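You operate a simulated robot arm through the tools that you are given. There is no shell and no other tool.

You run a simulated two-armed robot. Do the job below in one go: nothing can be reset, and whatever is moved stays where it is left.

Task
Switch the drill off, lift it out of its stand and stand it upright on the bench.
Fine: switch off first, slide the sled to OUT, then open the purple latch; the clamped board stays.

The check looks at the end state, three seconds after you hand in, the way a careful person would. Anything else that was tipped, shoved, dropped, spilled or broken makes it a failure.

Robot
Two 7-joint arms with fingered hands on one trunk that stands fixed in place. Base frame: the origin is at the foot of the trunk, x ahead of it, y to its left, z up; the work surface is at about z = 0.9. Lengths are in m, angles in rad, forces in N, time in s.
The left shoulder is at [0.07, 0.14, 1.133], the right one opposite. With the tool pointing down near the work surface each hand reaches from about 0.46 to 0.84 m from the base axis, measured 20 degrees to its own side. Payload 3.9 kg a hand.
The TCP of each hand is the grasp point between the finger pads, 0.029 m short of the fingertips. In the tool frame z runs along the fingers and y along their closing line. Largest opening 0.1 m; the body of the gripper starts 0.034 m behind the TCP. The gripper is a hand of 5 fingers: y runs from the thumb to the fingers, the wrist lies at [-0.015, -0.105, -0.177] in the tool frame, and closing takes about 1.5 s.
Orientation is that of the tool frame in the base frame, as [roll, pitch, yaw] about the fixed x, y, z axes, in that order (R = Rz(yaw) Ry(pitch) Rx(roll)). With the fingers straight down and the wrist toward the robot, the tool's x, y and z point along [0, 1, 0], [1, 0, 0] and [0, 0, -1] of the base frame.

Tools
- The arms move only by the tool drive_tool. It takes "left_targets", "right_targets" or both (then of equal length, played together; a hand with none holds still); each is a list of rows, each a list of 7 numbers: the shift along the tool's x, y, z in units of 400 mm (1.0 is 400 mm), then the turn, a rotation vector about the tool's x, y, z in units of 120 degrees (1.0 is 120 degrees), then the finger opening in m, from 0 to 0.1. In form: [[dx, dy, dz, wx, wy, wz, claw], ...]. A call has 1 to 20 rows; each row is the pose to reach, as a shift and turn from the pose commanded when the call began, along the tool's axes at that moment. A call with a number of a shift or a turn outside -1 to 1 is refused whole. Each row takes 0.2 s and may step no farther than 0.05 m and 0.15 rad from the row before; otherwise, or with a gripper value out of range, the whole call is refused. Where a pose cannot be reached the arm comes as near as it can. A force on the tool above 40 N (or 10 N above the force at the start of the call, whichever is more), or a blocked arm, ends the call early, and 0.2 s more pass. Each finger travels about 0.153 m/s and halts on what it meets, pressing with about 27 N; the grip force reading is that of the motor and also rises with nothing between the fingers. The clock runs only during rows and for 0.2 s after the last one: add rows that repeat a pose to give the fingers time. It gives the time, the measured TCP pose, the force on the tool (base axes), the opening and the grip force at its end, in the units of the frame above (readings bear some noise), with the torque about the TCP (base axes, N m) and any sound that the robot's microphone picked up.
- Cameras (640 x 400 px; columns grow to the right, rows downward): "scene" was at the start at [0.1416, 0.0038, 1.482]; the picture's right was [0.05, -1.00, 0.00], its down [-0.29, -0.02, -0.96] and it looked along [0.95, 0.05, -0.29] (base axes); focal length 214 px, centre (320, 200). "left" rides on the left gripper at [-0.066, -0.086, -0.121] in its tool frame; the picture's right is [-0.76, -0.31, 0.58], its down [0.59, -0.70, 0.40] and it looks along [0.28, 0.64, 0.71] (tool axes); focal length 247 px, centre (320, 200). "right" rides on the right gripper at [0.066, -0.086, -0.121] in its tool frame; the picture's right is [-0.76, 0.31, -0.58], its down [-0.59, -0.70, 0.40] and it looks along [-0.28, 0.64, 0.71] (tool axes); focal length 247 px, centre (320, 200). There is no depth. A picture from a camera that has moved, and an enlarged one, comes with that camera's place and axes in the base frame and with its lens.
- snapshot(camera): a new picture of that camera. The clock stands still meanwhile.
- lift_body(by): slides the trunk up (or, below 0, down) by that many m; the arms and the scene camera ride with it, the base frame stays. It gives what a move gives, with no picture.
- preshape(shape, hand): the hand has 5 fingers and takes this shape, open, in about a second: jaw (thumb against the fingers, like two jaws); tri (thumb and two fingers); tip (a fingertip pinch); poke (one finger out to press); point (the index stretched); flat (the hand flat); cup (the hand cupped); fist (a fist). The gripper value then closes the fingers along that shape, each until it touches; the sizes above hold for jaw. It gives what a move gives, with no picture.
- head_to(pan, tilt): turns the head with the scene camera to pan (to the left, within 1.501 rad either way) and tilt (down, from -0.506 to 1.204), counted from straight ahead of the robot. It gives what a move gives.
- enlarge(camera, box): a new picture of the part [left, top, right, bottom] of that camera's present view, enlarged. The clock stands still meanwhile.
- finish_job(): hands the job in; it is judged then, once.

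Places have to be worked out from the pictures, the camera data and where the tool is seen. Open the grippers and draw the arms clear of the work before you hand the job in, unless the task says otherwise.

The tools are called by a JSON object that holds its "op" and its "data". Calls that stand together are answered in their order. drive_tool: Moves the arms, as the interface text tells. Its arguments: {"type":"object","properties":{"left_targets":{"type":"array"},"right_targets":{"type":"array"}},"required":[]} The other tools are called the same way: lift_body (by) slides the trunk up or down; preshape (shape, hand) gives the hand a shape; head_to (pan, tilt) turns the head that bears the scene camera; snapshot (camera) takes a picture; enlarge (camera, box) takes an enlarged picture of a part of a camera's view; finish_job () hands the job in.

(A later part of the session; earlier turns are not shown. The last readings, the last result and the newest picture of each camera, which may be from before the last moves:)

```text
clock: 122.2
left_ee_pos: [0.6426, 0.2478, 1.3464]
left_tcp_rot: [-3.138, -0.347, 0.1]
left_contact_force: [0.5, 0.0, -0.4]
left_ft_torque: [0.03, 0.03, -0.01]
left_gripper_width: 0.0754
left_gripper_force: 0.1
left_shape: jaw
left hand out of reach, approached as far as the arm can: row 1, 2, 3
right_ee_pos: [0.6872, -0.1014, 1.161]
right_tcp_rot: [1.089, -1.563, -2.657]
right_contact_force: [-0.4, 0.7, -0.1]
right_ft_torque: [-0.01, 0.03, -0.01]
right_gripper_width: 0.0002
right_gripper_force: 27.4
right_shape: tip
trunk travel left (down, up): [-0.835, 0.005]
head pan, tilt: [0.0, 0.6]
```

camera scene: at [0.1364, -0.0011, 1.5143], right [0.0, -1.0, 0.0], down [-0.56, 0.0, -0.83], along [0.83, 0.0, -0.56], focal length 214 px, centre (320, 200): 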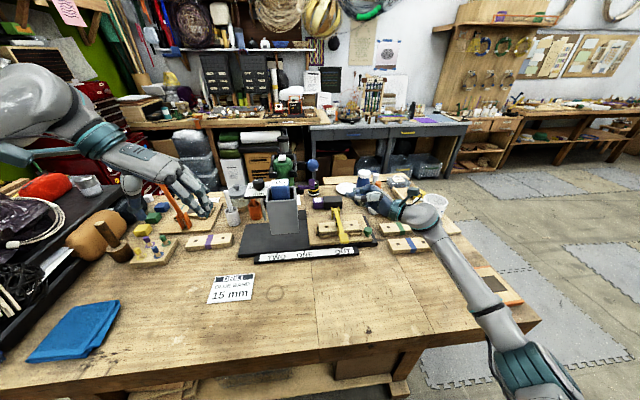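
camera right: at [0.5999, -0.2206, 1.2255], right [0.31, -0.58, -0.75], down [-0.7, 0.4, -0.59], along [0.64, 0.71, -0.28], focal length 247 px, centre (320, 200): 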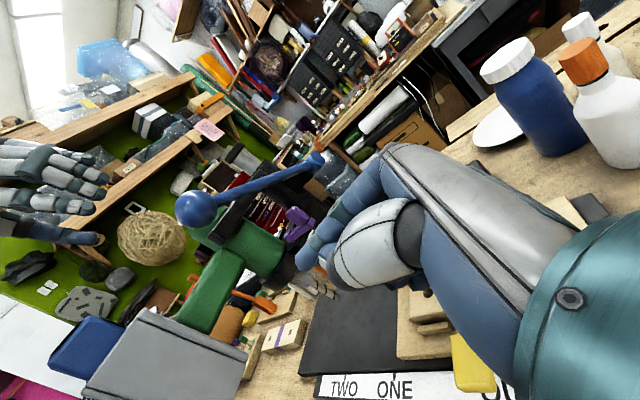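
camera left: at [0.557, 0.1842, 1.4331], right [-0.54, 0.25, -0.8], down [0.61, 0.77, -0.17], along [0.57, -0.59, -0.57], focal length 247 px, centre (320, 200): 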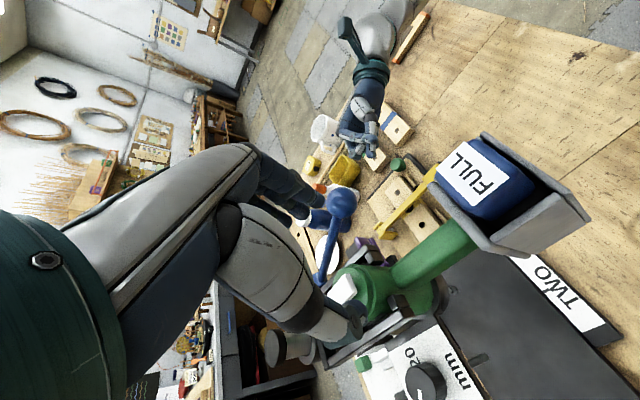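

Sideways was fine but inward still blocked. I'll try the upward tangential swing (safe, away from everything), then test inward again.

{"op": "drive_tool", "data": {"left_targets": [[-0.0145, 0.012, -0.085, 0, 0, 0, 0.075], [-0.029, 0.024, -0.17, 0, 0, 0, 0.075], [-0.0435, 0.036, -0.255, 0, 0, 0, 0.075], [-0.058, 0.048, -0.34, 0, 0, 0, 0.075]]}}

{"op": "drive_tool", "data": {"left_targets": [[-0.035, -0.003, 0.023, 0, 0, 0, 0.075], [-0.07, -0.005, 0.046, 0, 0, 0, 0.075], [-0.104, -0.008, 0.0685, 0, 0, 0, 0.075]]}}

{"op": "head_to", "data": {"pan": 0.8, "tilt": 0.1}}

{"op": "snapshot", "data": {"camera": "scene"}}

```text
clock: 123.2
left_ee_pos: [0.5698, 0.2177, 1.4504]
left_tcp_rot: [-3.14, -0.348, 0.106]
left_contact_force: [-0.1, -0.3, 1.0]
left_ft_torque: [-0.01, -0.03, 0.01]
left_gripper_width: 0.0754
left_gripper_force: 0.2
left_shape: jaw
left hand out of reach, approached as far as the arm can: row 2, 3, 4
right_ee_pos: [0.6867, -0.1025, 1.1623]
right_tcp_rot: [1.244, -1.561, -2.814]
right_contact_force: [0.5, 0.7, -0.4]
right_ft_torque: [-0.05, 0.01, -0.03]
right_gripper_width: 0.0
right_gripper_force: 27.6
right_shape: tip
trunk travel left (down, up): [-0.835, 0.005]
head pan, tilt: [0.0, 0.6]
```

```text
clock: 124.0
left_ee_pos: [0.579, 0.2265, 1.4408]
left_tcp_rot: [-3.14, -0.344, 0.102]
left_contact_force: [-0.1, -0.3, 0.5]
left_ft_torque: [0.01, -0.01, -0.02]
left_gripper_width: 0.0751
left_gripper_force: 0.2
left_shape: jaw
left hand out of reach, approached as far as the arm can: row 1, 2, 3
right_ee_pos: [0.6884, -0.101, 1.1617]
right_tcp_rot: [1.247, -1.563, -2.818]
right_contact_force: [-0.6, 0.2, 0.6]
right_ft_torque: [0.0, 0.01, 0.02]
right_gripper_width: 0.0
right_gripper_force: 27.4
right_shape: tip
trunk travel left (down, up): [-0.835, 0.005]
head pan, tilt: [0.0, 0.6]
```

```text
clock: 125.1
left_ee_pos: [0.5771, 0.2257, 1.4407]
left_tcp_rot: [-3.14, -0.347, 0.102]
left_contact_force: [0.1, 0.6, -0.1]
left_ft_torque: [0.0, 0.0, 0.03]
left_gripper_width: 0.0752
left_gripper_force: 0.1
left_shape: jaw
right_ee_pos: [0.6874, -0.1009, 1.1598]
right_tcp_rot: [1.534, -1.562, -3.104]
right_contact_force: [0.9, -0.1, -0.1]
right_ft_torque: [-0.02, -0.02, 0.03]
right_gripper_width: 0.0003
right_gripper_force: 27.0
right_shape: tip
trunk travel left (down, up): [-0.835, 0.005]
head pan, tilt: [0.799, 0.099]
```

```text
taken
camera scene: at [0.1128, 0.0645, 1.5604], right [0.72, -0.7, 0.0], down [-0.07, -0.07, -0.99], along [0.69, 0.71, -0.1], focal length 214 px, centre (320, 200)
```

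scene: 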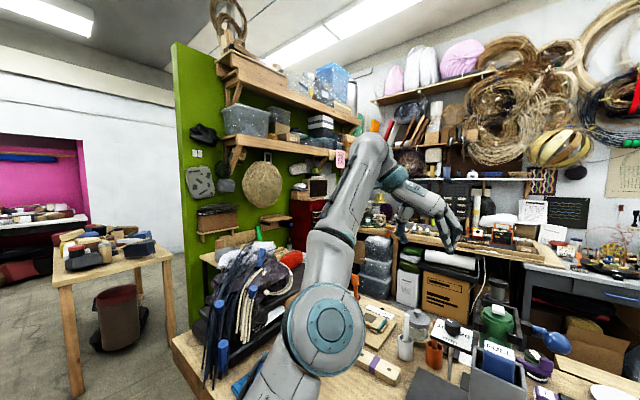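

I think the hand's bend relative to the steep forearm is what pins it. I'll relax the hand by pitching fingers forward 40° in place, clear of everything.

{"op": "drive_tool", "data": {"left_targets": [[0, 0, 0, 0, 0.055, 0, 0.075], [0, 0, 0, 0, 0.11, 0, 0.075], [0, 0, 0, 0, 0.165, 0, 0.075], [0, 0, 0, 0, 0.22, 0, 0.075], [0, 0, 0, 0, 0.275, 0, 0.075], [0, 0, 0, 0, 0.333, 0, 0.075]]}}

```text
clock: 126.5
left_ee_pos: [0.6591, 0.2504, 1.5236]
left_tcp_rot: [-3.137, -1.047, 0.098]
left_contact_force: [0.1, 0.2, 0.3]
left_ft_torque: [-0.02, -0.05, -0.01]
left_gripper_width: 0.0751
left_gripper_force: 0.0
left_shape: jaw
left hand out of reach, approached as far as the arm can: row 1, 2, 3, 4, 5, 6
right_ee_pos: [0.6887, -0.1012, 1.1618]
right_tcp_rot: [1.542, -1.561, -3.112]
right_contact_force: [-1.0, 0.0, -0.7]
right_ft_torque: [0.03, 0.01, 0.01]
right_gripper_width: 0.0002
right_gripper_force: 27.4
right_shape: tip
trunk travel left (down, up): [-0.835, 0.005]
head pan, tilt: [0.799, 0.099]
```

The wrist itself hasn't moved – it's the elbow. The earlier left-arm release followed a forward-down swing with the target just outside reach, so I'll do that here (high above everything), then test inward.

{"op": "drive_tool", "data": {"left_targets": [[-0.034, -0.02, 0.08, 0, 0, 0, 0.075], [-0.069, -0.04, 0.161, 0, 0, 0, 0.075], [-0.103, -0.06, 0.241, 0, 0, 0, 0.075], [-0.138, -0.08, 0.322, 0, 0, 0, 0.075], [-0.172, -0.099, 0.402, 0, 0, 0, 0.075]]}}

{"op": "drive_tool", "data": {"left_targets": [[-0.039, 0.013, -0.018, 0, 0, 0, 0.075], [-0.078, 0.026, -0.035, 0, 0, 0, 0.075], [-0.117, 0.0395, -0.053, 0, 0, 0, 0.075]]}}

```text
clock: 127.7
left_ee_pos: [0.7543, 0.3036, 1.3753]
left_tcp_rot: [3.14, -1.045, 0.107]
left_contact_force: [0.8, 0.3, -0.5]
left_ft_torque: [-0.02, 0.0, 0.01]
left_gripper_width: 0.0751
left_gripper_force: 0.0
left_shape: jaw
left hand out of reach, approached as far as the arm can: row 2, 5
right_ee_pos: [0.689, -0.1013, 1.1604]
right_tcp_rot: [1.374, -1.564, -2.942]
right_contact_force: [0.1, -0.1, -0.2]
right_ft_torque: [0.06, 0.0, 0.03]
right_gripper_width: 0.0
right_gripper_force: 26.5
right_shape: tip
trunk travel left (down, up): [-0.835, 0.005]
head pan, tilt: [0.799, 0.099]
```

```text
clock: 128.5
left_ee_pos: [0.755, 0.2987, 1.3717]
left_tcp_rot: [-3.137, -1.044, 0.099]
left_contact_force: [-0.1, 0.1, 0.5]
left_ft_torque: [-0.04, 0.01, 0.02]
left_gripper_width: 0.0752
left_gripper_force: 0.1
left_shape: jaw
left hand out of reach, approached as far as the arm can: row 1, 2, 3
right_ee_pos: [0.6882, -0.1009, 1.16]
right_tcp_rot: [1.557, -1.563, -3.127]
right_contact_force: [0.2, 0.8, 0.2]
right_ft_torque: [-0.01, -0.02, -0.02]
right_gripper_width: 0.0
right_gripper_force: 26.8
right_shape: tip
trunk travel left (down, up): [-0.835, 0.005]
head pan, tilt: [0.799, 0.099]
```

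Next candidate: a rightward tangential swing at z≈1.40 (above the column cap at 1.29), slightly outside reach; then inward test.

{"op": "drive_tool", "data": {"left_targets": [[0.05, 0.06, -0.01, 0, 0, 0, 0.075], [0.075, 0.15, 0.01, 0, 0, 0, 0.075], [0.1, 0.25, 0.03, 0, 0, 0, 0.075], [0.12, 0.345, 0.045, 0, 0, 0, 0.075], [0.138, 0.435, 0.06, 0, 0, 0, 0.075]]}}

{"op": "drive_tool", "data": {"left_targets": [[-0.02, -0.004, -0.036, 0, 0, 0, 0.075], [-0.041, -0.008, -0.072, 0, 0, 0, 0.075], [-0.062, -0.013, -0.108, 0, 0, 0, 0.075]]}}

```text
clock: 129.7
left_ee_pos: [0.7753, 0.1427, 1.3798]
left_tcp_rot: [-3.141, -1.045, 0.102]
left_contact_force: [0.6, -0.8, 0.1]
left_ft_torque: [0.03, -0.03, 0.02]
left_gripper_width: 0.075
left_gripper_force: 0.1
left_shape: jaw
left hand out of reach, approached as far as the arm can: row 1, 2, 3, 4, 5
right_ee_pos: [0.6876, -0.1019, 1.1609]
right_tcp_rot: [1.192, -1.562, -2.764]
right_contact_force: [0.9, -0.2, 0.0]
right_ft_torque: [-0.02, -0.01, -0.03]
right_gripper_width: 0.0
right_gripper_force: 27.6
right_shape: tip
trunk travel left (down, up): [-0.835, 0.005]
head pan, tilt: [0.799, 0.099]
```

```text
clock: 130.5
left_ee_pos: [0.7226, 0.1457, 1.3809]
left_tcp_rot: [3.139, -1.046, 0.102]
left_contact_force: [0.2, -0.6, -0.5]
left_ft_torque: [-0.04, 0.01, -0.03]
left_gripper_width: 0.075
left_gripper_force: 0.0
left_shape: jaw
right_ee_pos: [0.6871, -0.0997, 1.1614]
right_tcp_rot: [1.327, -1.563, -2.895]
right_contact_force: [-0.7, 0.5, -0.6]
right_ft_torque: [-0.05, 0.01, 0.01]
right_gripper_width: 0.0
right_gripper_force: 26.7
right_shape: tip
trunk travel left (down, up): [-0.835, 0.005]
head pan, tilt: [0.799, 0.099]
```

That released it (rightward swing re-bends the left elbow), and the hand now follows. I'll use the last 5 mm of trunk travel and draw the hand back over the battery, still high.

{"op": "lift_body", "data": {"by": 0.005}}

{"op": "drive_tool", "data": {"left_targets": [[-0.034, -0.005, -0.083, 0, 0, 0, 0.075], [-0.068, -0.011, -0.167, 0, 0, 0, 0.075], [-0.101, -0.016, -0.25, 0, 0, 0, 0.075], [-0.135, -0.022, -0.334, 0, 0, 0, 0.075]]}}

{"op": "head_to", "data": {"pan": 0.0, "tilt": 0.5}}

{"op": "snapshot", "data": {"camera": "scene"}}

{"op": "snapshot", "data": {"camera": "left"}}

```text
clock: 131.1
left_ee_pos: [0.7228, 0.146, 1.3861]
left_tcp_rot: [-3.141, -1.045, 0.103]
left_contact_force: [0.7, 0.9, -0.4]
left_ft_torque: [0.03, 0.02, -0.01]
left_gripper_width: 0.0749
left_gripper_force: 0.1
left_shape: jaw
right_ee_pos: [0.6874, -0.1, 1.1649]
right_tcp_rot: [1.346, -1.562, -2.914]
right_contact_force: [0.1, -0.4, 0.2]
right_ft_torque: [-0.01, 0.01, 0.02]
right_gripper_width: 0.0
right_gripper_force: 26.3
right_shape: tip
trunk travel left (down, up): [-0.84, 0.0]
head pan, tilt: [0.799, 0.099]
```

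```text
clock: 132.1
left_ee_pos: [0.5799, 0.1406, 1.4076]
left_tcp_rot: [3.135, -1.048, 0.111]
left_contact_force: [0.4, 0.0, -0.2]
left_ft_torque: [-0.01, -0.01, 0.01]
left_gripper_width: 0.0749
left_gripper_force: 0.1
left_shape: jaw
right_ee_pos: [0.6861, -0.0985, 1.1667]
right_tcp_rot: [1.494, -1.561, -3.065]
right_contact_force: [0.3, -0.3, -0.1]
right_ft_torque: [-0.01, 0.02, -0.02]
right_gripper_width: 0.0
right_gripper_force: 27.3
right_shape: tip
trunk travel left (down, up): [-0.84, 0.0]
head pan, tilt: [0.799, 0.099]
```

```text
clock: 133.2
left_ee_pos: [0.5815, 0.1389, 1.4067]
left_tcp_rot: [3.139, -1.045, 0.105]
left_contact_force: [-0.1, 0.3, 0.1]
left_ft_torque: [0.03, 0.01, 0.0]
left_gripper_width: 0.0752
left_gripper_force: 0.1
left_shape: jaw
right_ee_pos: [0.6887, -0.1006, 1.1656]
right_tcp_rot: [1.222, -1.563, -2.792]
right_contact_force: [0.2, -0.5, -0.7]
right_ft_torque: [0.01, 0.01, -0.05]
right_gripper_width: 0.0
right_gripper_force: 27.3
right_shape: tip
trunk travel left (down, up): [-0.84, 0.0]
head pan, tilt: [0.0, 0.499]
```

```text
taken
camera scene: at [0.1391, -0.0008, 1.5284], right [0.0, -1.0, 0.0], down [-0.48, 0.0, -0.88], along [0.88, 0.0, -0.48], focal length 214 px, centre (320, 200)
```

scene: 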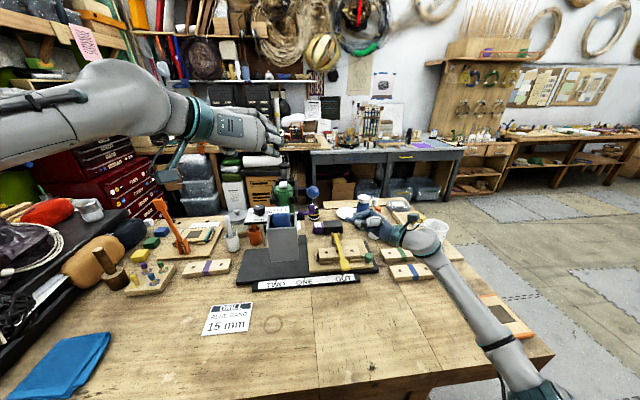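

```text
taken
camera left: at [0.4377, 0.2102, 1.4111], right [0.09, 0.32, -0.94], down [0.56, 0.77, 0.31], along [0.82, -0.56, -0.11], focal length 247 px, centre (320, 200)
```

left: 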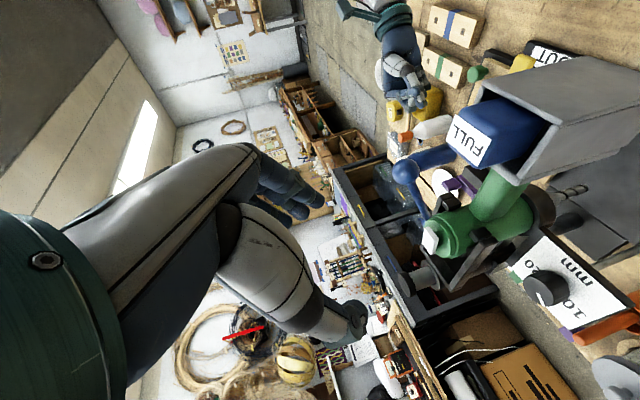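

Now return to a 25° tilt while moving to (0.655, 0.107, 1.35), still above everything.

{"op": "drive_tool", "data": {"left_targets": [[-0.006, 0.0164, 0.037, 0, -0.0486, 0, 0.075], [-0.012, 0.0328, 0.074, 0, -0.0972, 0, 0.075], [-0.018, 0.0493, 0.111, 0, -0.1458, 0, 0.075], [-0.024, 0.0657, 0.148, 0, -0.1945, 0, 0.075], [-0.03, 0.082, 0.185, 0, -0.243, 0, 0.075], [-0.036, 0.0985, 0.2225, 0, -0.2917, 0, 0.075], [-0.036, 0.0985, 0.2225, 0, -0.2917, 0, 0.075]]}}

{"op": "snapshot", "data": {"camera": "left"}}

{"op": "enlarge", "data": {"camera": "right", "box": [0, 60, 320, 300]}}

{"op": "enlarge", "data": {"camera": "scene", "box": [220, 110, 380, 240]}}

```text
clock: 134.8
left_ee_pos: [0.6557, 0.1061, 1.3506]
left_tcp_rot: [3.141, -0.435, 0.103]
left_contact_force: [0.9, 0.6, -0.3]
left_ft_torque: [0.0, 0.01, 0.0]
left_gripper_width: 0.0749
left_gripper_force: 0.1
left_shape: jaw
right_ee_pos: [0.6871, -0.1, 1.1658]
right_tcp_rot: [1.526, -1.56, -3.095]
right_contact_force: [-0.8, -0.2, 0.4]
right_ft_torque: [-0.01, 0.01, -0.03]
right_gripper_width: 0.0
right_gripper_force: 27.4
right_shape: tip
trunk travel left (down, up): [-0.84, 0.0]
head pan, tilt: [0.0, 0.499]
```

```text
taken
camera left: at [0.5369, 0.181, 1.4337], right [-0.47, 0.26, -0.84], down [0.63, 0.77, -0.11], along [0.62, -0.58, -0.53], focal length 247 px, centre (320, 200)
```

left: 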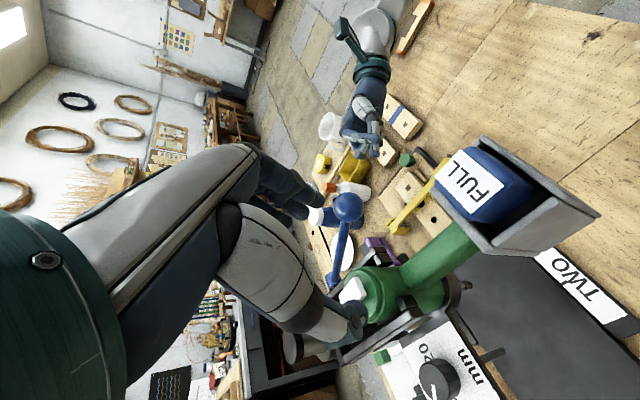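

```text
1.67 times, centred on (160, 180) of right
camera zoom: at [0.5999, -0.2211, 1.2304], right [0.31, -0.58, -0.75], down [-0.7, 0.4, -0.59], along [0.64, 0.71, -0.28], focal length 412 px, centre (587, 233)
```

zoom: 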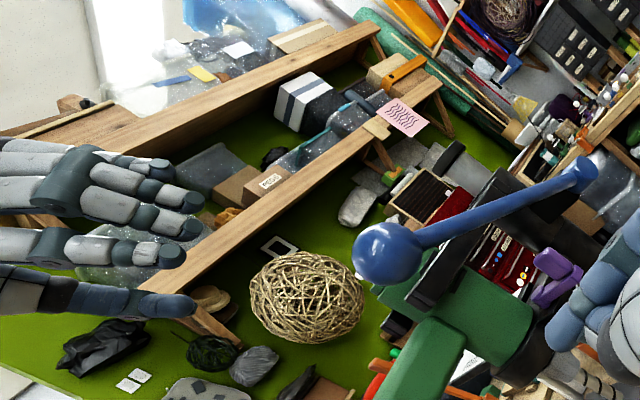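

```text
3.08 times, centred on (300, 175) of scene
camera zoom: at [0.1383, -0.0008, 1.5285], right [0.0, -1.0, 0.0], down [-0.48, 0.0, -0.88], along [0.88, 0.0, -0.48], focal length 660 px, centre (382, 277)
```

zoom: 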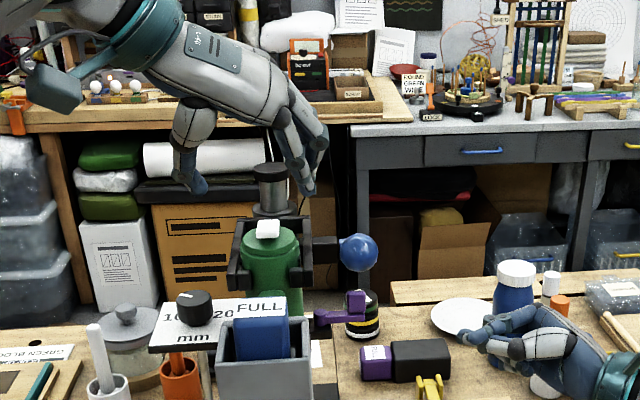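

Reached cleanly. Now descend over the handle to TCP z≈1.23 first (fingers straddling it), then check.

{"op": "drive_tool", "data": {"left_targets": [[0.001, 0.002, 0.07, 0, 0, 0, 0.07], [0.002, 0.004, 0.139, 0, 0, 0, 0.07], [-0.023, 0.004, 0.192, 0, 0, 0, 0.07], [-0.048, 0.004, 0.245, 0, 0, 0, 0.07], [-0.072, 0.004, 0.297, 0, 0, 0, 0.07]]}}

{"op": "snapshot", "data": {"camera": "left"}}

{"op": "enlarge", "data": {"camera": "right", "box": [30, 120, 330, 340]}}

{"op": "enlarge", "data": {"camera": "scene", "box": [220, 130, 360, 240]}}

```text
clock: 136.0
left_ee_pos: [0.6782, 0.1069, 1.2291]
left_tcp_rot: [-3.141, -0.433, 0.104]
left_contact_force: [-1.0, -0.1, 0.1]
left_ft_torque: [-0.03, 0.0, 0.01]
left_gripper_width: 0.0703
left_gripper_force: 0.1
left_shape: jaw
right_ee_pos: [0.6883, -0.1006, 1.1663]
right_tcp_rot: [1.331, -1.563, -2.901]
right_contact_force: [0.8, 0.5, -0.2]
right_ft_torque: [0.0, -0.02, 0.0]
right_gripper_width: 0.0
right_gripper_force: 27.4
right_shape: tip
trunk travel left (down, up): [-0.84, 0.0]
head pan, tilt: [0.0, 0.499]
```

```text
taken
camera left: at [0.5619, 0.1821, 1.3121], right [-0.47, 0.26, -0.84], down [0.63, 0.77, -0.11], along [0.62, -0.58, -0.53], focal length 247 px, centre (320, 200)
```

left: 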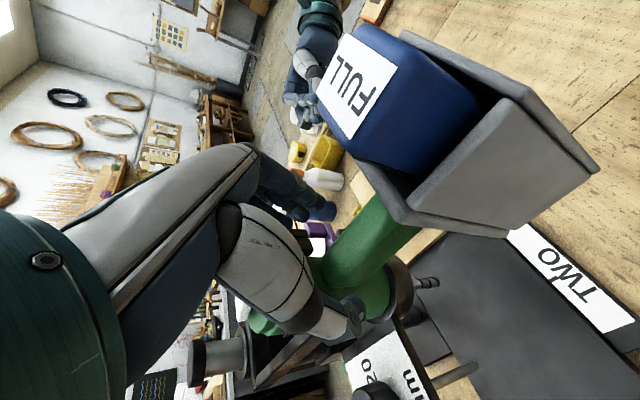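

```text
1.82 times, centred on (180, 230) of right
camera zoom: at [0.601, -0.2213, 1.2298], right [0.31, -0.58, -0.76], down [-0.7, 0.4, -0.59], along [0.64, 0.71, -0.28], focal length 449 px, centre (574, 146)
```

zoom: 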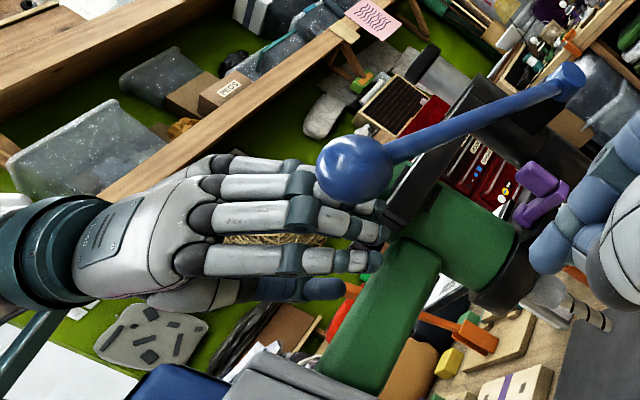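

```text
3.64 times, centred on (290, 185) of scene
camera zoom: at [0.1396, -0.0011, 1.5284], right [0.0, -1.0, 0.0], down [-0.48, 0.0, -0.88], along [0.88, 0.0, -0.48], focal length 780 px, centre (429, 254)
```

zoom: 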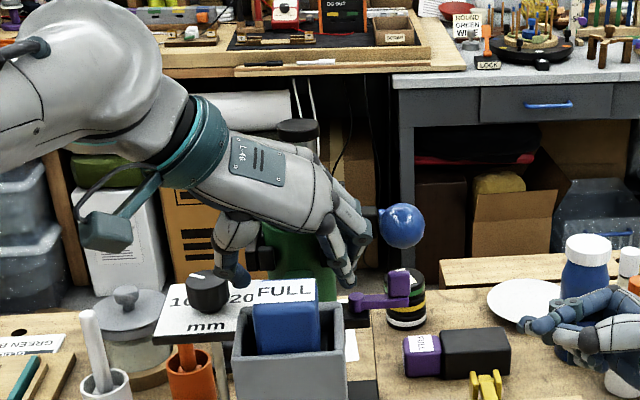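

Good view: the fingers straddle the right side, but the pinky comes close to the frame's right arm end. I'll back up along the hand axis, reduce the tilt to 20°, and re-approach along the finger direction, slightly nearer the well (TCP x ≈ 0.667).

{"op": "drive_tool", "data": {"left_targets": [[0.016, 0, -0.034, 0, 0, 0, 0.065], [0.032, 0, -0.068, 0, 0, 0, 0.06], [-0.004, -0.002, -0.085, 0, -0.014, 0, 0.06], [-0.04, -0.003, -0.101, 0, -0.028, 0, 0.06], [-0.059, -0.003, -0.06, 0, -0.0417, 0, 0.06], [-0.059, -0.003, -0.06, 0, -0.0417, 0, 0.06]]}}

{"op": "enlarge", "data": {"camera": "right", "box": [100, 140, 300, 280]}}

{"op": "snapshot", "data": {"camera": "left"}}

{"op": "enlarge", "data": {"camera": "scene", "box": [240, 150, 340, 220]}}

```text
clock: 137.4
left_ee_pos: [0.6466, 0.1062, 1.2424]
left_tcp_rot: [-3.138, -0.349, 0.102]
left_contact_force: [0.3, 0.7, 0.3]
left_ft_torque: [0.0, 0.02, 0.0]
left_gripper_width: 0.0603
left_gripper_force: 0.0
left_shape: jaw
right_ee_pos: [0.6864, -0.1009, 1.1654]
right_tcp_rot: [1.29, -1.562, -2.859]
right_contact_force: [-0.1, -0.2, 0.3]
right_ft_torque: [-0.01, 0.0, -0.02]
right_gripper_width: 0.0
right_gripper_force: 27.3
right_shape: tip
trunk travel left (down, up): [-0.84, 0.0]
head pan, tilt: [0.0, 0.499]
```

```text
2.86 times, centred on (200, 210) of right
camera zoom: at [0.6003, -0.2215, 1.2301], right [0.31, -0.58, -0.76], down [-0.7, 0.4, -0.59], along [0.64, 0.71, -0.28], focal length 706 px, centre (663, 171)
```

zoom: 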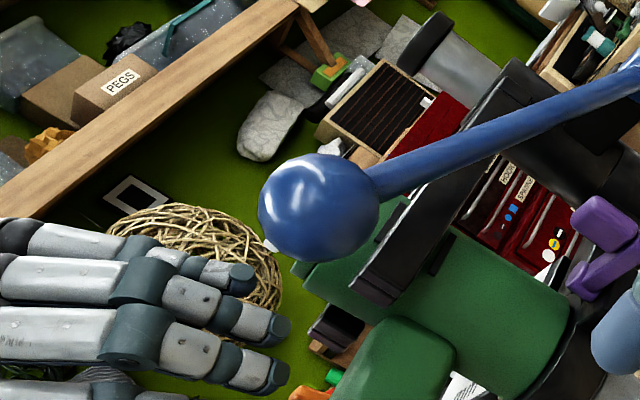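

```text
taken
camera left: at [0.5366, 0.1807, 1.3342], right [-0.54, 0.25, -0.8], down [0.61, 0.77, -0.17], along [0.57, -0.58, -0.57], focal length 247 px, centre (320, 200)
```

left: 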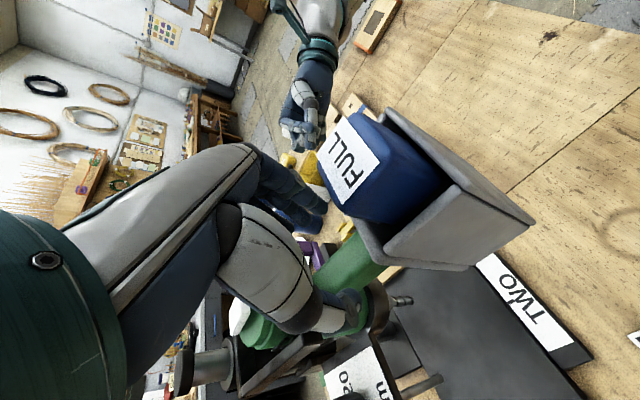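

```text
5.71 times, centred on (290, 185) of scene
camera zoom: at [0.1388, -0.0014, 1.5284], right [0.0, -1.0, 0.0], down [-0.48, 0.0, -0.88], along [0.88, 0.0, -0.48], focal length 1226 px, centre (491, 286)
```

zoom: 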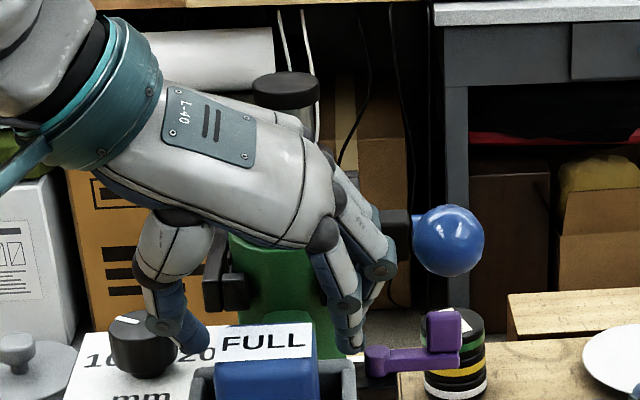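

Aligned: pinch centre y≈0.106 matches the handle. Advance 6 cm along the fingers' direction.

{"op": "drive_tool", "data": {"left_targets": [[0, 0, 0.0375, 0, 0, 0, 0.06], [0, 0, 0.075, 0, 0, 0, 0.06], [0, 0, 0.1125, 0, 0, 0, 0.06], [0, 0, 0.15, 0, 0, 0, 0.06]]}}

{"op": "enlarge", "data": {"camera": "right", "box": [100, 140, 300, 280]}}

{"op": "enlarge", "data": {"camera": "scene", "box": [240, 150, 340, 220]}}

{"op": "snapshot", "data": {"camera": "left"}}

```text
clock: 138.4
left_ee_pos: [0.6687, 0.1095, 1.1825]
left_tcp_rot: [-3.139, -0.347, 0.103]
left_contact_force: [0.0, 0.3, -0.5]
left_ft_torque: [0.03, 0.03, -0.02]
left_gripper_width: 0.0602
left_gripper_force: 0.1
left_shape: jaw
right_ee_pos: [0.6888, -0.1001, 1.1657]
right_tcp_rot: [1.587, -1.563, 3.128]
right_contact_force: [0.6, 0.9, -0.4]
right_ft_torque: [-0.01, 0.0, -0.04]
right_gripper_width: 0.0
right_gripper_force: 27.5
right_shape: tip
trunk travel left (down, up): [-0.84, 0.0]
head pan, tilt: [0.0, 0.499]
```

```text
2.86 times, centred on (200, 210) of right
camera zoom: at [0.6015, -0.2214, 1.2295], right [0.31, -0.58, -0.76], down [-0.7, 0.4, -0.59], along [0.64, 0.71, -0.28], focal length 706 px, centre (663, 171)
```

zoom: 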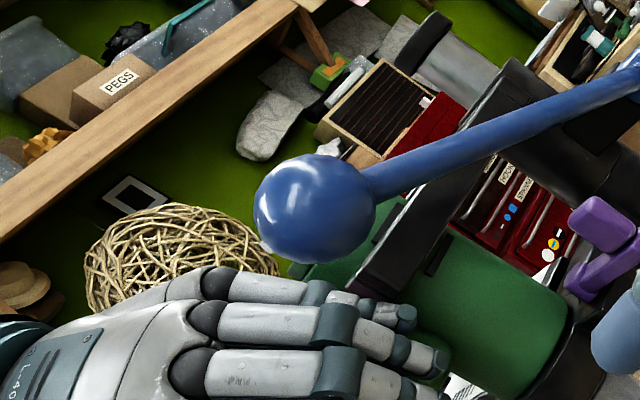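

```text
5.71 times, centred on (290, 185) of scene
camera zoom: at [0.1403, -0.0012, 1.5283], right [0.0, -1.0, 0.0], down [-0.48, 0.0, -0.88], along [0.88, 0.0, -0.48], focal length 1226 px, centre (491, 286)
```

zoom: 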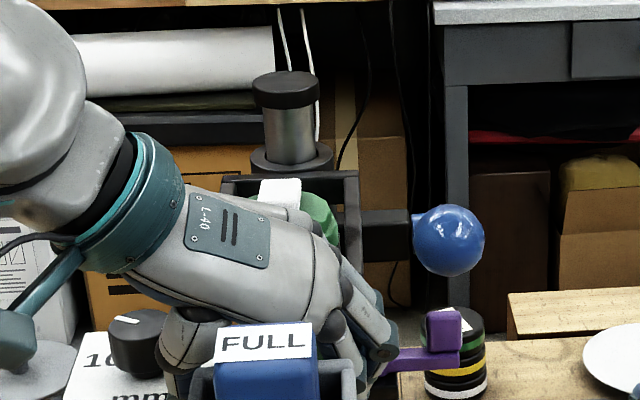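

```text
taken
camera left: at [0.5585, 0.1832, 1.2754], right [-0.55, 0.25, -0.8], down [0.61, 0.77, -0.17], along [0.57, -0.58, -0.58], focal length 247 px, centre (320, 200)
```

left: 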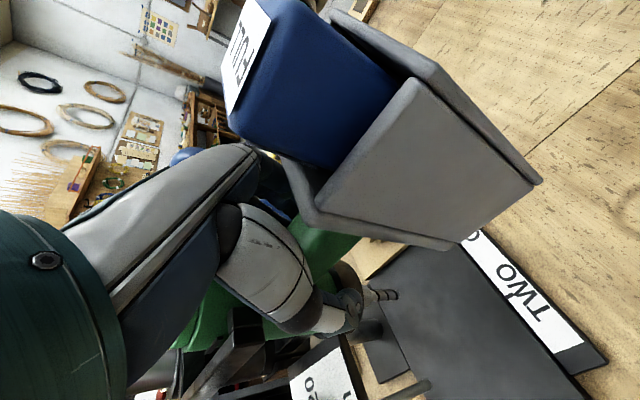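

The hand straddles the handle with no contact. Close the jaw on the handle.

{"op": "drive_tool", "data": {"left_targets": [[0, 0, 0, 0, 0, 0, 0.05], [0, 0, 0, 0, 0, 0, 0.03], [0, 0, 0, 0, 0, 0, 0.01], [0, 0, 0, 0, 0, 0, 0.0], [0, 0, 0, 0, 0, 0, 0.0], [0, 0, 0, 0, 0, 0, 0.0], [0, 0, 0, 0, 0, 0, 0.0]]}}

{"op": "enlarge", "data": {"camera": "right", "box": [100, 160, 340, 320]}}

{"op": "snapshot", "data": {"camera": "left"}}

```text
clock: 140.0
left_ee_pos: [0.6671, 0.1066, 1.1843]
left_tcp_rot: [-3.141, -0.347, 0.102]
left_contact_force: [-0.5, -5.7, -0.5]
left_ft_torque: [-0.02, -0.01, -0.26]
left_gripper_width: 0.0206
left_gripper_force: 26.6
left_shape: jaw
right_ee_pos: [0.6876, -0.1022, 1.1655]
right_tcp_rot: [1.21, -1.561, -2.778]
right_contact_force: [-0.6, -0.6, -0.1]
right_ft_torque: [-0.02, 0.0, 0.04]
right_gripper_width: 0.0002
right_gripper_force: 27.2
right_shape: tip
trunk travel left (down, up): [-0.84, 0.0]
head pan, tilt: [0.0, 0.499]
```

```text
2.50 times, centred on (220, 240) of right
camera zoom: at [0.6008, -0.223, 1.2295], right [0.31, -0.57, -0.76], down [-0.7, 0.4, -0.59], along [0.64, 0.71, -0.28], focal length 617 px, centre (570, 100)
```

zoom: 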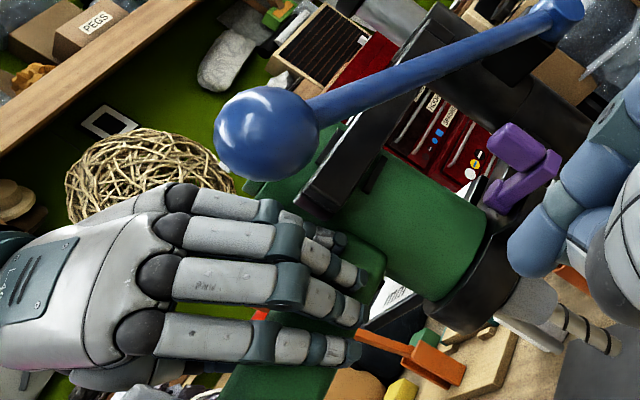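

```text
taken
camera left: at [0.5577, 0.1813, 1.2763], right [-0.54, 0.25, -0.8], down [0.61, 0.77, -0.17], along [0.57, -0.58, -0.58], focal length 247 px, centre (320, 200)
```

left: 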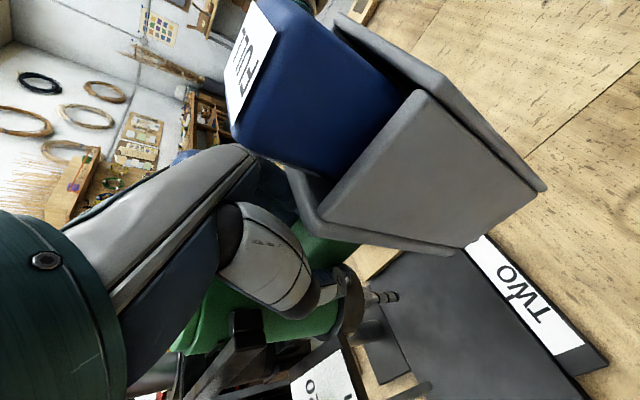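

Firm grip across the handle (27 N). Lift straight up 2 cm first and check the forces.

{"op": "drive_tool", "data": {"left_targets": [[0.0043, 0, -0.0118, 0, 0, 0, 0.0], [0.0086, 0, -0.0235, 0, 0, 0, 0.0], [0.0128, 0, -0.0353, 0, 0, 0, 0.0], [0.0171, 0, -0.047, 0, 0, 0, 0.0]]}}

{"op": "enlarge", "data": {"camera": "right", "box": [100, 160, 340, 320]}}

```text
clock: 141.0
left_ee_pos: [0.6683, 0.1086, 1.2041]
left_tcp_rot: [-3.14, -0.343, 0.104]
left_contact_force: [-1.9, -1.6, -13.6]
left_ft_torque: [-0.06, 0.17, -0.23]
left_gripper_width: 0.02
left_gripper_force: 27.4
left_shape: jaw
right_ee_pos: [0.6899, -0.1013, 1.1642]
right_tcp_rot: [1.589, -1.565, 3.125]
right_contact_force: [-0.8, 0.2, 1.3]
right_ft_torque: [0.0, -0.01, 0.01]
right_gripper_width: 0.0001
right_gripper_force: 27.1
right_shape: tip
trunk travel left (down, up): [-0.84, 0.0]
head pan, tilt: [0.0, 0.499]
```

```text
2.50 times, centred on (220, 240) of right
camera zoom: at [0.6027, -0.2217, 1.2287], right [0.31, -0.58, -0.76], down [-0.7, 0.4, -0.59], along [0.64, 0.71, -0.28], focal length 617 px, centre (570, 100)
```

zoom: 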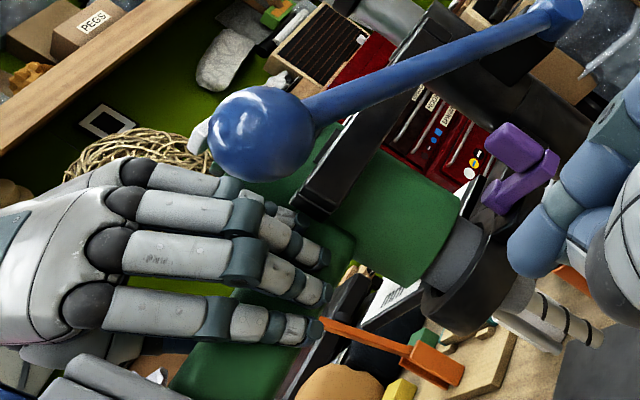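

The drill comes up freely (13.6 N weight, almost no torque – nicely balanced). Continue up to 0.10 m total.

{"op": "drive_tool", "data": {"left_targets": [[0.0086, 0, -0.0235, 0, 0, 0, 0.0], [0.0171, 0, -0.047, 0, 0, 0, 0.0], [0.0257, 0, -0.0705, 0, 0, 0, 0.0], [0.0342, 0, -0.094, 0, 0, 0, 0.0], [0.0428, 0, -0.1175, 0, 0, 0, 0.0], [0.0513, 0, -0.141, 0, 0, 0, 0.0], [0.0599, 0, -0.1645, 0, 0, 0, 0.0], [0.0684, 0, -0.188, 0, 0, 0, 0.0]]}}

{"op": "enlarge", "data": {"camera": "right", "box": [100, 130, 340, 290]}}

{"op": "enlarge", "data": {"camera": "scene", "box": [220, 110, 360, 240]}}

```text
clock: 142.8
left_ee_pos: [0.67, 0.1078, 1.2851]
left_tcp_rot: [-3.14, -0.347, 0.104]
left_contact_force: [-0.1, -0.2, -11.9]
left_ft_torque: [-0.03, -0.05, 0.01]
left_gripper_width: 0.02
left_gripper_force: 26.6
left_shape: jaw
right_ee_pos: [0.6897, -0.1013, 1.1652]
right_tcp_rot: [1.348, -1.563, -2.917]
right_contact_force: [0.1, -0.3, 0.6]
right_ft_torque: [0.0, 0.02, 0.01]
right_gripper_width: 0.0
right_gripper_force: 27.1
right_shape: tip
trunk travel left (down, up): [-0.84, 0.0]
head pan, tilt: [0.0, 0.499]
```

```text
2.50 times, centred on (220, 210) of right
camera zoom: at [0.6022, -0.2212, 1.2291], right [0.31, -0.58, -0.76], down [-0.7, 0.4, -0.59], along [0.64, 0.71, -0.28], focal length 617 px, centre (570, 175)
```

zoom: 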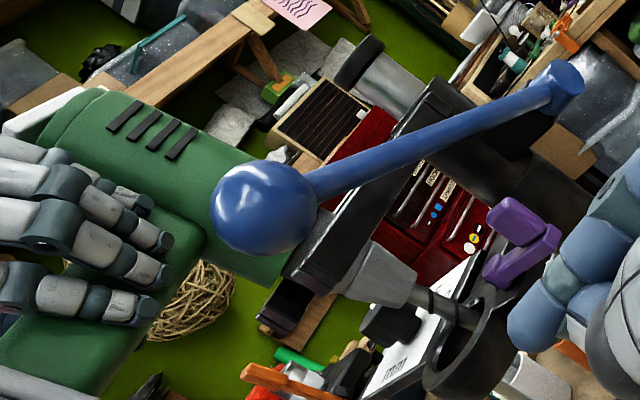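

```text
3.08 times, centred on (290, 175) of scene
camera zoom: at [0.1411, -0.001, 1.5282], right [0.0, -1.0, 0.0], down [-0.48, 0.0, -0.88], along [0.88, 0.0, -0.48], focal length 660 px, centre (412, 277)
```

zoom: 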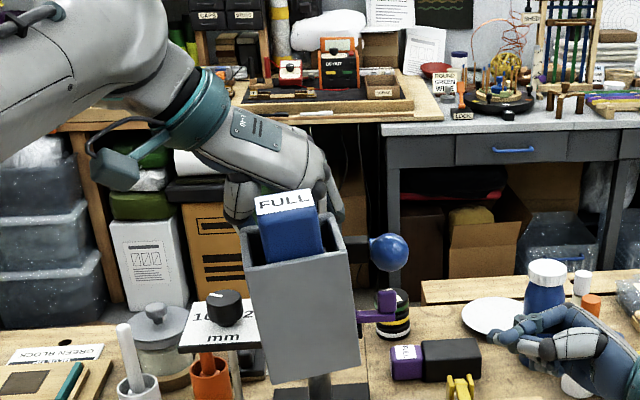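

Excellent: the body is above the frame and the bit is still in the (wide) ring. Up another 3.5 cm.

{"op": "drive_tool", "data": {"left_targets": [[0.0086, 0, -0.0235, 0, 0, 0, 0.0], [0.0171, 0, -0.047, 0, 0, 0, 0.0], [0.0257, 0, -0.0705, 0, 0, 0, 0.0], [0.03, 0, -0.082, 0, 0, 0, 0.0]]}}

{"op": "enlarge", "data": {"camera": "right", "box": [100, 130, 340, 290]}}

```text
clock: 143.8
left_ee_pos: [0.6692, 0.1073, 1.3199]
left_tcp_rot: [-3.14, -0.346, 0.101]
left_contact_force: [0.0, -0.3, -10.6]
left_ft_torque: [0.02, -0.11, 0.01]
left_gripper_width: 0.02
left_gripper_force: 26.7
left_shape: jaw
right_ee_pos: [0.6883, -0.1018, 1.1641]
right_tcp_rot: [1.315, -1.562, -2.884]
right_contact_force: [0.4, -0.2, -0.2]
right_ft_torque: [-0.02, 0.03, -0.01]
right_gripper_width: 0.0
right_gripper_force: 26.6
right_shape: tip
trunk travel left (down, up): [-0.84, 0.0]
head pan, tilt: [0.0, 0.499]
```

```text
2.50 times, centred on (220, 210) of right
camera zoom: at [0.6025, -0.2214, 1.2289], right [0.31, -0.58, -0.76], down [-0.7, 0.4, -0.59], along [0.64, 0.71, -0.28], focal length 617 px, centre (570, 175)
```

zoom: 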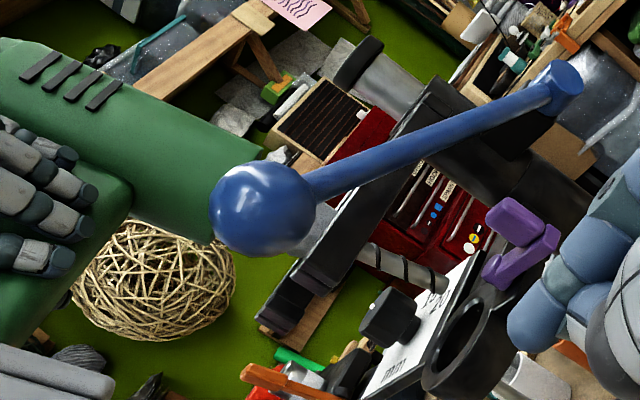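

The bit tip is now just above the ring. Next: pitch 10° while rising 2 cm and easing back so the chuck stays put until it is above the pads.

{"op": "drive_tool", "data": {"left_targets": [[-0.0068, 0, -0.0158, 0, 0.0208, 0, 0.0], [-0.013, 0, -0.0313, 0, 0.0417, 0, 0.0], [-0.019, 0, -0.047, 0, 0.0625, 0, 0.0], [-0.0245, 0, -0.062, 0, 0.0833, 0, 0.0]]}}

{"op": "enlarge", "data": {"camera": "right", "box": [100, 110, 340, 270]}}

{"op": "enlarge", "data": {"camera": "scene", "box": [220, 90, 360, 220]}}

```text
clock: 144.8
left_ee_pos: [0.6512, 0.1065, 1.3393]
left_tcp_rot: [-3.138, -0.522, 0.101]
left_contact_force: [-0.6, -0.4, -12.1]
left_ft_torque: [0.03, -0.08, 0.0]
left_gripper_width: 0.0199
left_gripper_force: 26.8
left_shape: jaw
right_ee_pos: [0.6885, -0.1, 1.1645]
right_tcp_rot: [1.229, -1.564, -2.797]
right_contact_force: [0.1, -0.5, 0.1]
right_ft_torque: [0.02, -0.03, 0.0]
right_gripper_width: 0.0002
right_gripper_force: 26.7
right_shape: tip
trunk travel left (down, up): [-0.84, 0.0]
head pan, tilt: [0.0, 0.499]
```

```text
2.50 times, centred on (220, 190) of right
camera zoom: at [0.6016, -0.221, 1.2295], right [0.31, -0.58, -0.76], down [-0.7, 0.4, -0.59], along [0.64, 0.71, -0.28], focal length 617 px, centre (570, 225)
```

zoom: 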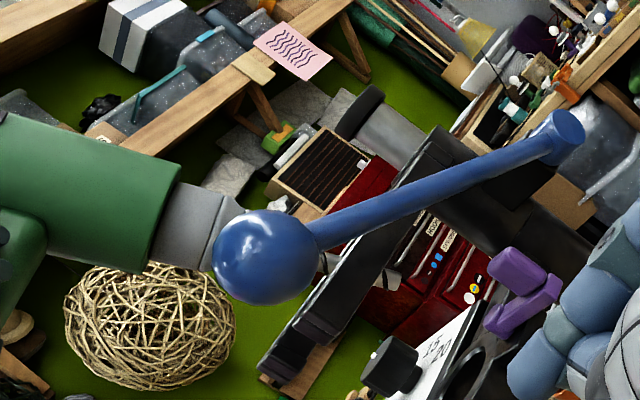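

```text
3.08 times, centred on (290, 155) of scene
camera zoom: at [0.1404, -0.0008, 1.5283], right [0.0, -1.0, 0.0], down [-0.48, 0.0, -0.88], along [0.88, 0.0, -0.48], focal length 660 px, centre (412, 338)
```

zoom: 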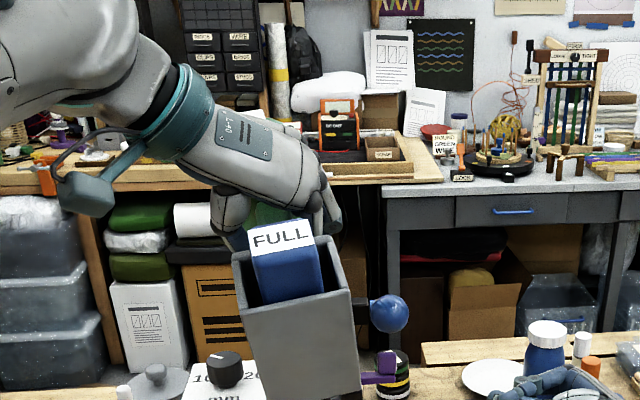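

Chuck is clear; only the bit is between the frame arms. Raise another 6 cm, easing back slightly.

{"op": "drive_tool", "data": {"left_targets": [[0.0106, 0, -0.037, 0, 0, 0, 0.0], [0.0212, 0, -0.0745, 0, 0, 0, 0.0], [0.0319, 0, -0.112, 0, 0, 0, 0.0], [0.0425, 0, -0.149, 0, 0, 0, 0.0]]}}

{"op": "enlarge", "data": {"camera": "right", "box": [100, 90, 340, 250]}}

```text
clock: 145.8
left_ee_pos: [0.6366, 0.1045, 1.3998]
left_tcp_rot: [-3.141, -0.519, 0.103]
left_contact_force: [-0.1, 0.3, -12.5]
left_ft_torque: [0.07, -0.1, -0.03]
left_gripper_width: 0.0203
left_gripper_force: 27.4
left_shape: jaw
right_ee_pos: [0.6885, -0.1008, 1.1643]
right_tcp_rot: [1.362, -1.564, -2.931]
right_contact_force: [0.9, -0.4, 0.1]
right_ft_torque: [-0.02, 0.02, -0.02]
right_gripper_width: 0.0
right_gripper_force: 26.8
right_shape: tip
trunk travel left (down, up): [-0.84, 0.0]
head pan, tilt: [0.0, 0.499]
```

```text
2.50 times, centred on (220, 170) of right
camera zoom: at [0.602, -0.2218, 1.2291], right [0.31, -0.58, -0.76], down [-0.7, 0.4, -0.59], along [0.64, 0.71, -0.28], focal length 617 px, centre (570, 275)
```

zoom: 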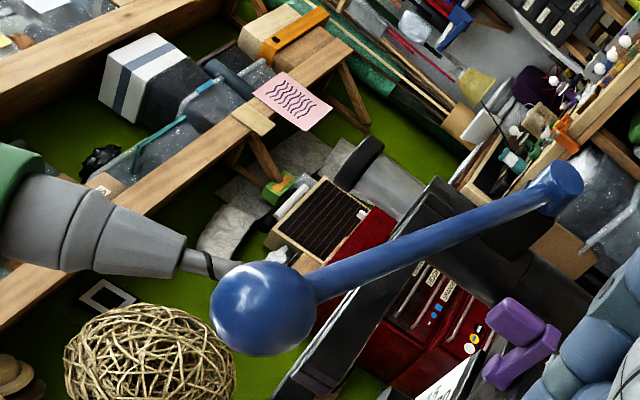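

Bit is at frame-top height. Pull the drill back toward the robot, rising a little more.

{"op": "drive_tool", "data": {"left_targets": [[-0.045, -0.007, -0.055, 0, 0, 0, 0.0], [-0.1, -0.014, -0.095, 0, 0, 0, 0.0], [-0.16, -0.022, -0.135, 0, 0, 0, 0.0], [-0.22, -0.029, -0.175, 0, 0, 0, 0.0], [-0.28, -0.037, -0.215, 0, 0, 0, 0.0], [-0.341, -0.044, -0.2545, 0, 0, 0, 0.0]]}}

{"op": "snapshot", "data": {"camera": "scene"}}

{"op": "snapshot", "data": {"camera": "right"}}

{"op": "snapshot", "data": {"camera": "left"}}

```text
clock: 147.2
left_ee_pos: [0.465, 0.1059, 1.4193]
left_tcp_rot: [-3.141, -0.522, 0.105]
left_contact_force: [-1.0, -0.6, -11.1]
left_ft_torque: [0.06, -0.1, -0.04]
left_gripper_width: 0.0202
left_gripper_force: 27.1
left_shape: jaw
right_ee_pos: [0.6882, -0.1001, 1.1651]
right_tcp_rot: [1.687, -1.564, 3.029]
right_contact_force: [0.1, 0.1, 0.3]
right_ft_torque: [0.01, 0.01, -0.01]
right_gripper_width: 0.0001
right_gripper_force: 27.0
right_shape: tip
trunk travel left (down, up): [-0.84, 0.0]
head pan, tilt: [0.0, 0.499]
```

```text
taken
camera scene: at [0.14, 0.0002, 1.5283], right [0.0, -1.0, 0.0], down [-0.48, 0.0, -0.88], along [0.88, 0.0, -0.48], focal length 214 px, centre (320, 200)
```

scene: 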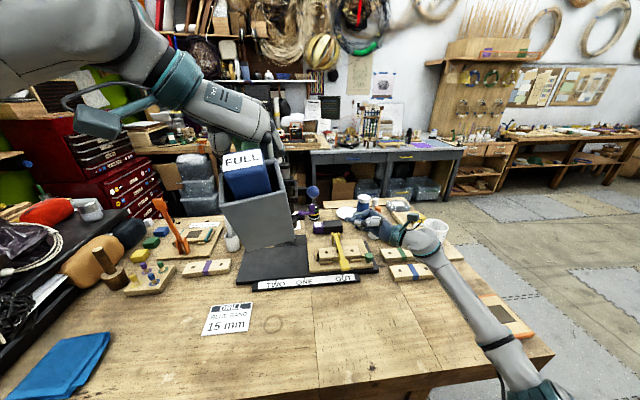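

```text
taken
camera right: at [0.6013, -0.2202, 1.2298], right [0.31, -0.58, -0.75], down [-0.7, 0.4, -0.59], along [0.64, 0.71, -0.28], focal length 247 px, centre (320, 200)
```

right: 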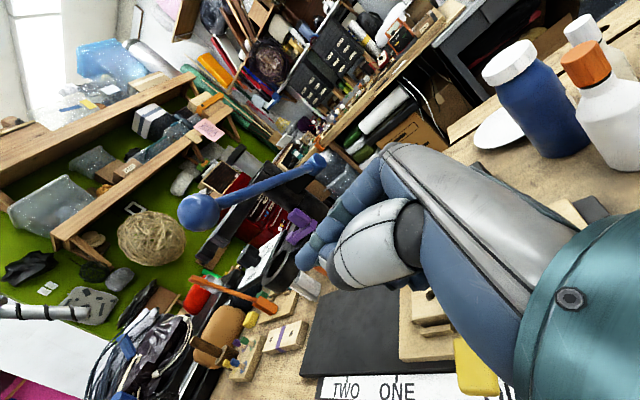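

```text
taken
camera left: at [0.3417, 0.179, 1.4918], right [-0.4, 0.27, -0.88], down [0.63, 0.77, -0.05], along [0.66, -0.57, -0.48], focal length 247 px, centre (320, 200)
```

left: 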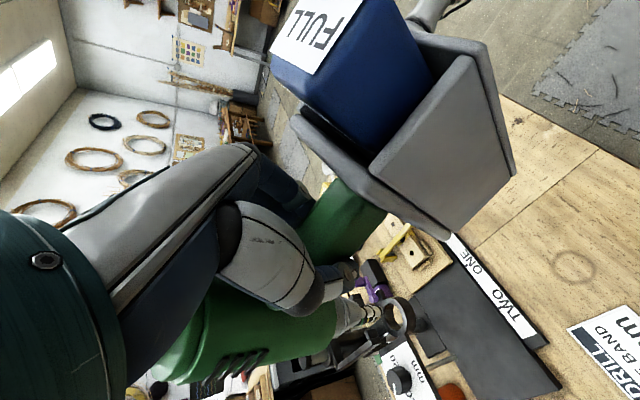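

The drill is out and the stand is undisturbed. Before standing it up, I'll move the right hand well away to the right.

{"op": "drive_tool", "data": {"right_targets": [[0.025, -0.054, -0.09, 0, 0, 0, 0.03], [0.05, -0.108, -0.18, 0, 0, 0, 0.03], [0.075, -0.162, -0.27, 0, 0, 0, 0.03], [0.1, -0.217, -0.36, 0, 0, 0, 0.03], [0.125, -0.271, -0.455, 0, 0, 0, 0.03], [0.15, -0.325, -0.55, 0, 0, 0, 0.03]]}}

{"op": "snapshot", "data": {"camera": "right"}}

```text
clock: 148.6
left_ee_pos: [0.4662, 0.1032, 1.4193]
left_tcp_rot: [-3.138, -0.518, 0.102]
left_contact_force: [0.1, 0.1, -12.7]
left_ft_torque: [0.02, -0.08, 0.0]
left_gripper_width: 0.0202
left_gripper_force: 27.3
left_shape: jaw
right_ee_pos: [0.588, -0.2896, 1.2569]
right_tcp_rot: [-2.119, -1.565, 0.546]
right_contact_force: [0.0, 0.0, 0.5]
right_ft_torque: [-0.03, 0.04, -0.01]
right_gripper_width: 0.03
right_gripper_force: 0.1
right_shape: tip
right hand out of reach, approached as far as the arm can: row 4, 5, 6
trunk travel left (down, up): [-0.84, 0.0]
head pan, tilt: [0.0, 0.499]
```

```text
taken
camera right: at [0.5022, -0.4098, 1.322], right [0.3, -0.58, -0.76], down [-0.7, 0.4, -0.59], along [0.64, 0.71, -0.29], focal length 247 px, centre (320, 200)
```

right: 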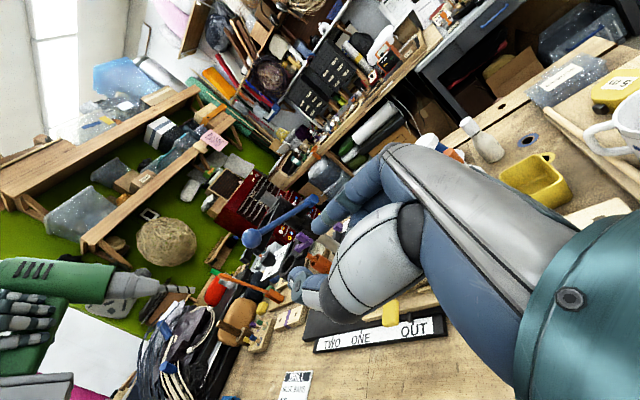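

Right hand is clear and gives a useful view. Now pitch the drill up (bit swinging forward and up) by 71° while moving to about (0.52, 0.04, 1.38), high above the bench.

{"op": "drive_tool", "data": {"left_targets": [[0.005, 0.017, 0.015, 0, 0.0592, 0, 0.0], [0.01, 0.034, 0.029, 0, 0.1184, 0, 0.0], [0.016, 0.051, 0.044, 0, 0.1776, 0, 0.0], [0.021, 0.068, 0.058, 0, 0.2368, 0, 0.0], [0.026, 0.0855, 0.073, 0, 0.296, 0, 0.0], [0.031, 0.103, 0.088, 0, 0.3552, 0, 0.0], [0.036, 0.12, 0.102, 0, 0.4144, 0, 0.0], [0.042, 0.137, 0.117, 0, 0.4736, 0, 0.0], [0.047, 0.154, 0.131, 0, 0.5328, 0, 0.0], [0.052, 0.171, 0.146, 0, 0.592, 0, 0.0]]}}

{"op": "snapshot", "data": {"camera": "scene"}}

{"op": "snapshot", "data": {"camera": "right"}}

```text
clock: 150.8
left_ee_pos: [0.5247, 0.0419, 1.3774]
left_tcp_rot: [0.008, -1.385, -3.047]
left_contact_force: [-0.1, 0.6, -11.3]
left_ft_torque: [-0.02, 0.16, 0.0]
left_gripper_width: 0.0201
left_gripper_force: 27.3
left_shape: jaw
right_ee_pos: [0.5921, -0.2893, 1.2552]
right_tcp_rot: [-2.093, -1.565, 0.519]
right_contact_force: [0.0, 0.5, -0.1]
right_ft_torque: [-0.04, 0.03, 0.02]
right_gripper_width: 0.0298
right_gripper_force: 0.0
right_shape: tip
trunk travel left (down, up): [-0.84, 0.0]
head pan, tilt: [0.0, 0.499]
```

```text
taken
camera scene: at [0.1427, -0.0013, 1.528], right [0.0, -1.0, 0.0], down [-0.48, 0.0, -0.88], along [0.88, 0.0, -0.48], focal length 214 px, centre (320, 200)
```

scene: 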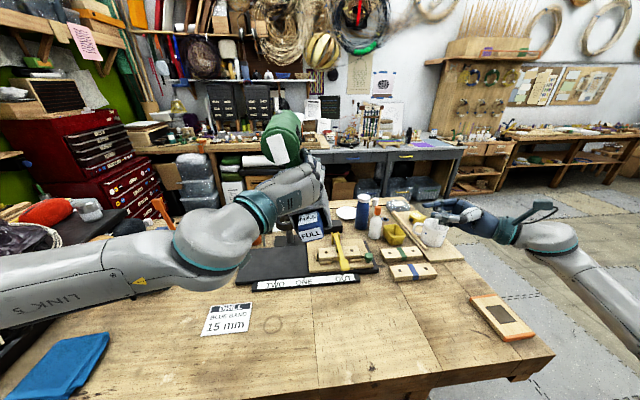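

```text
taken
camera right: at [0.5043, -0.4093, 1.3211], right [0.3, -0.58, -0.76], down [-0.7, 0.4, -0.59], along [0.64, 0.71, -0.29], focal length 247 px, centre (320, 200)
```

right: 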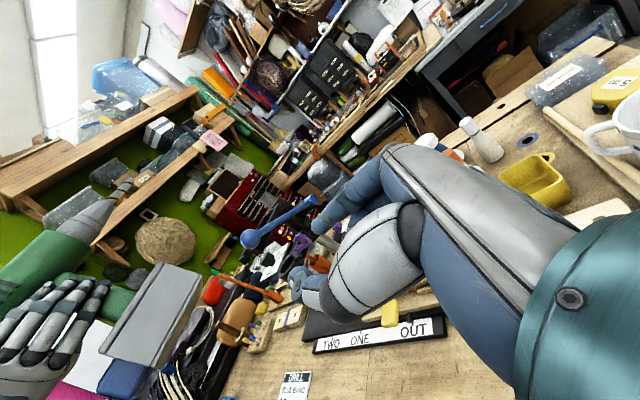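

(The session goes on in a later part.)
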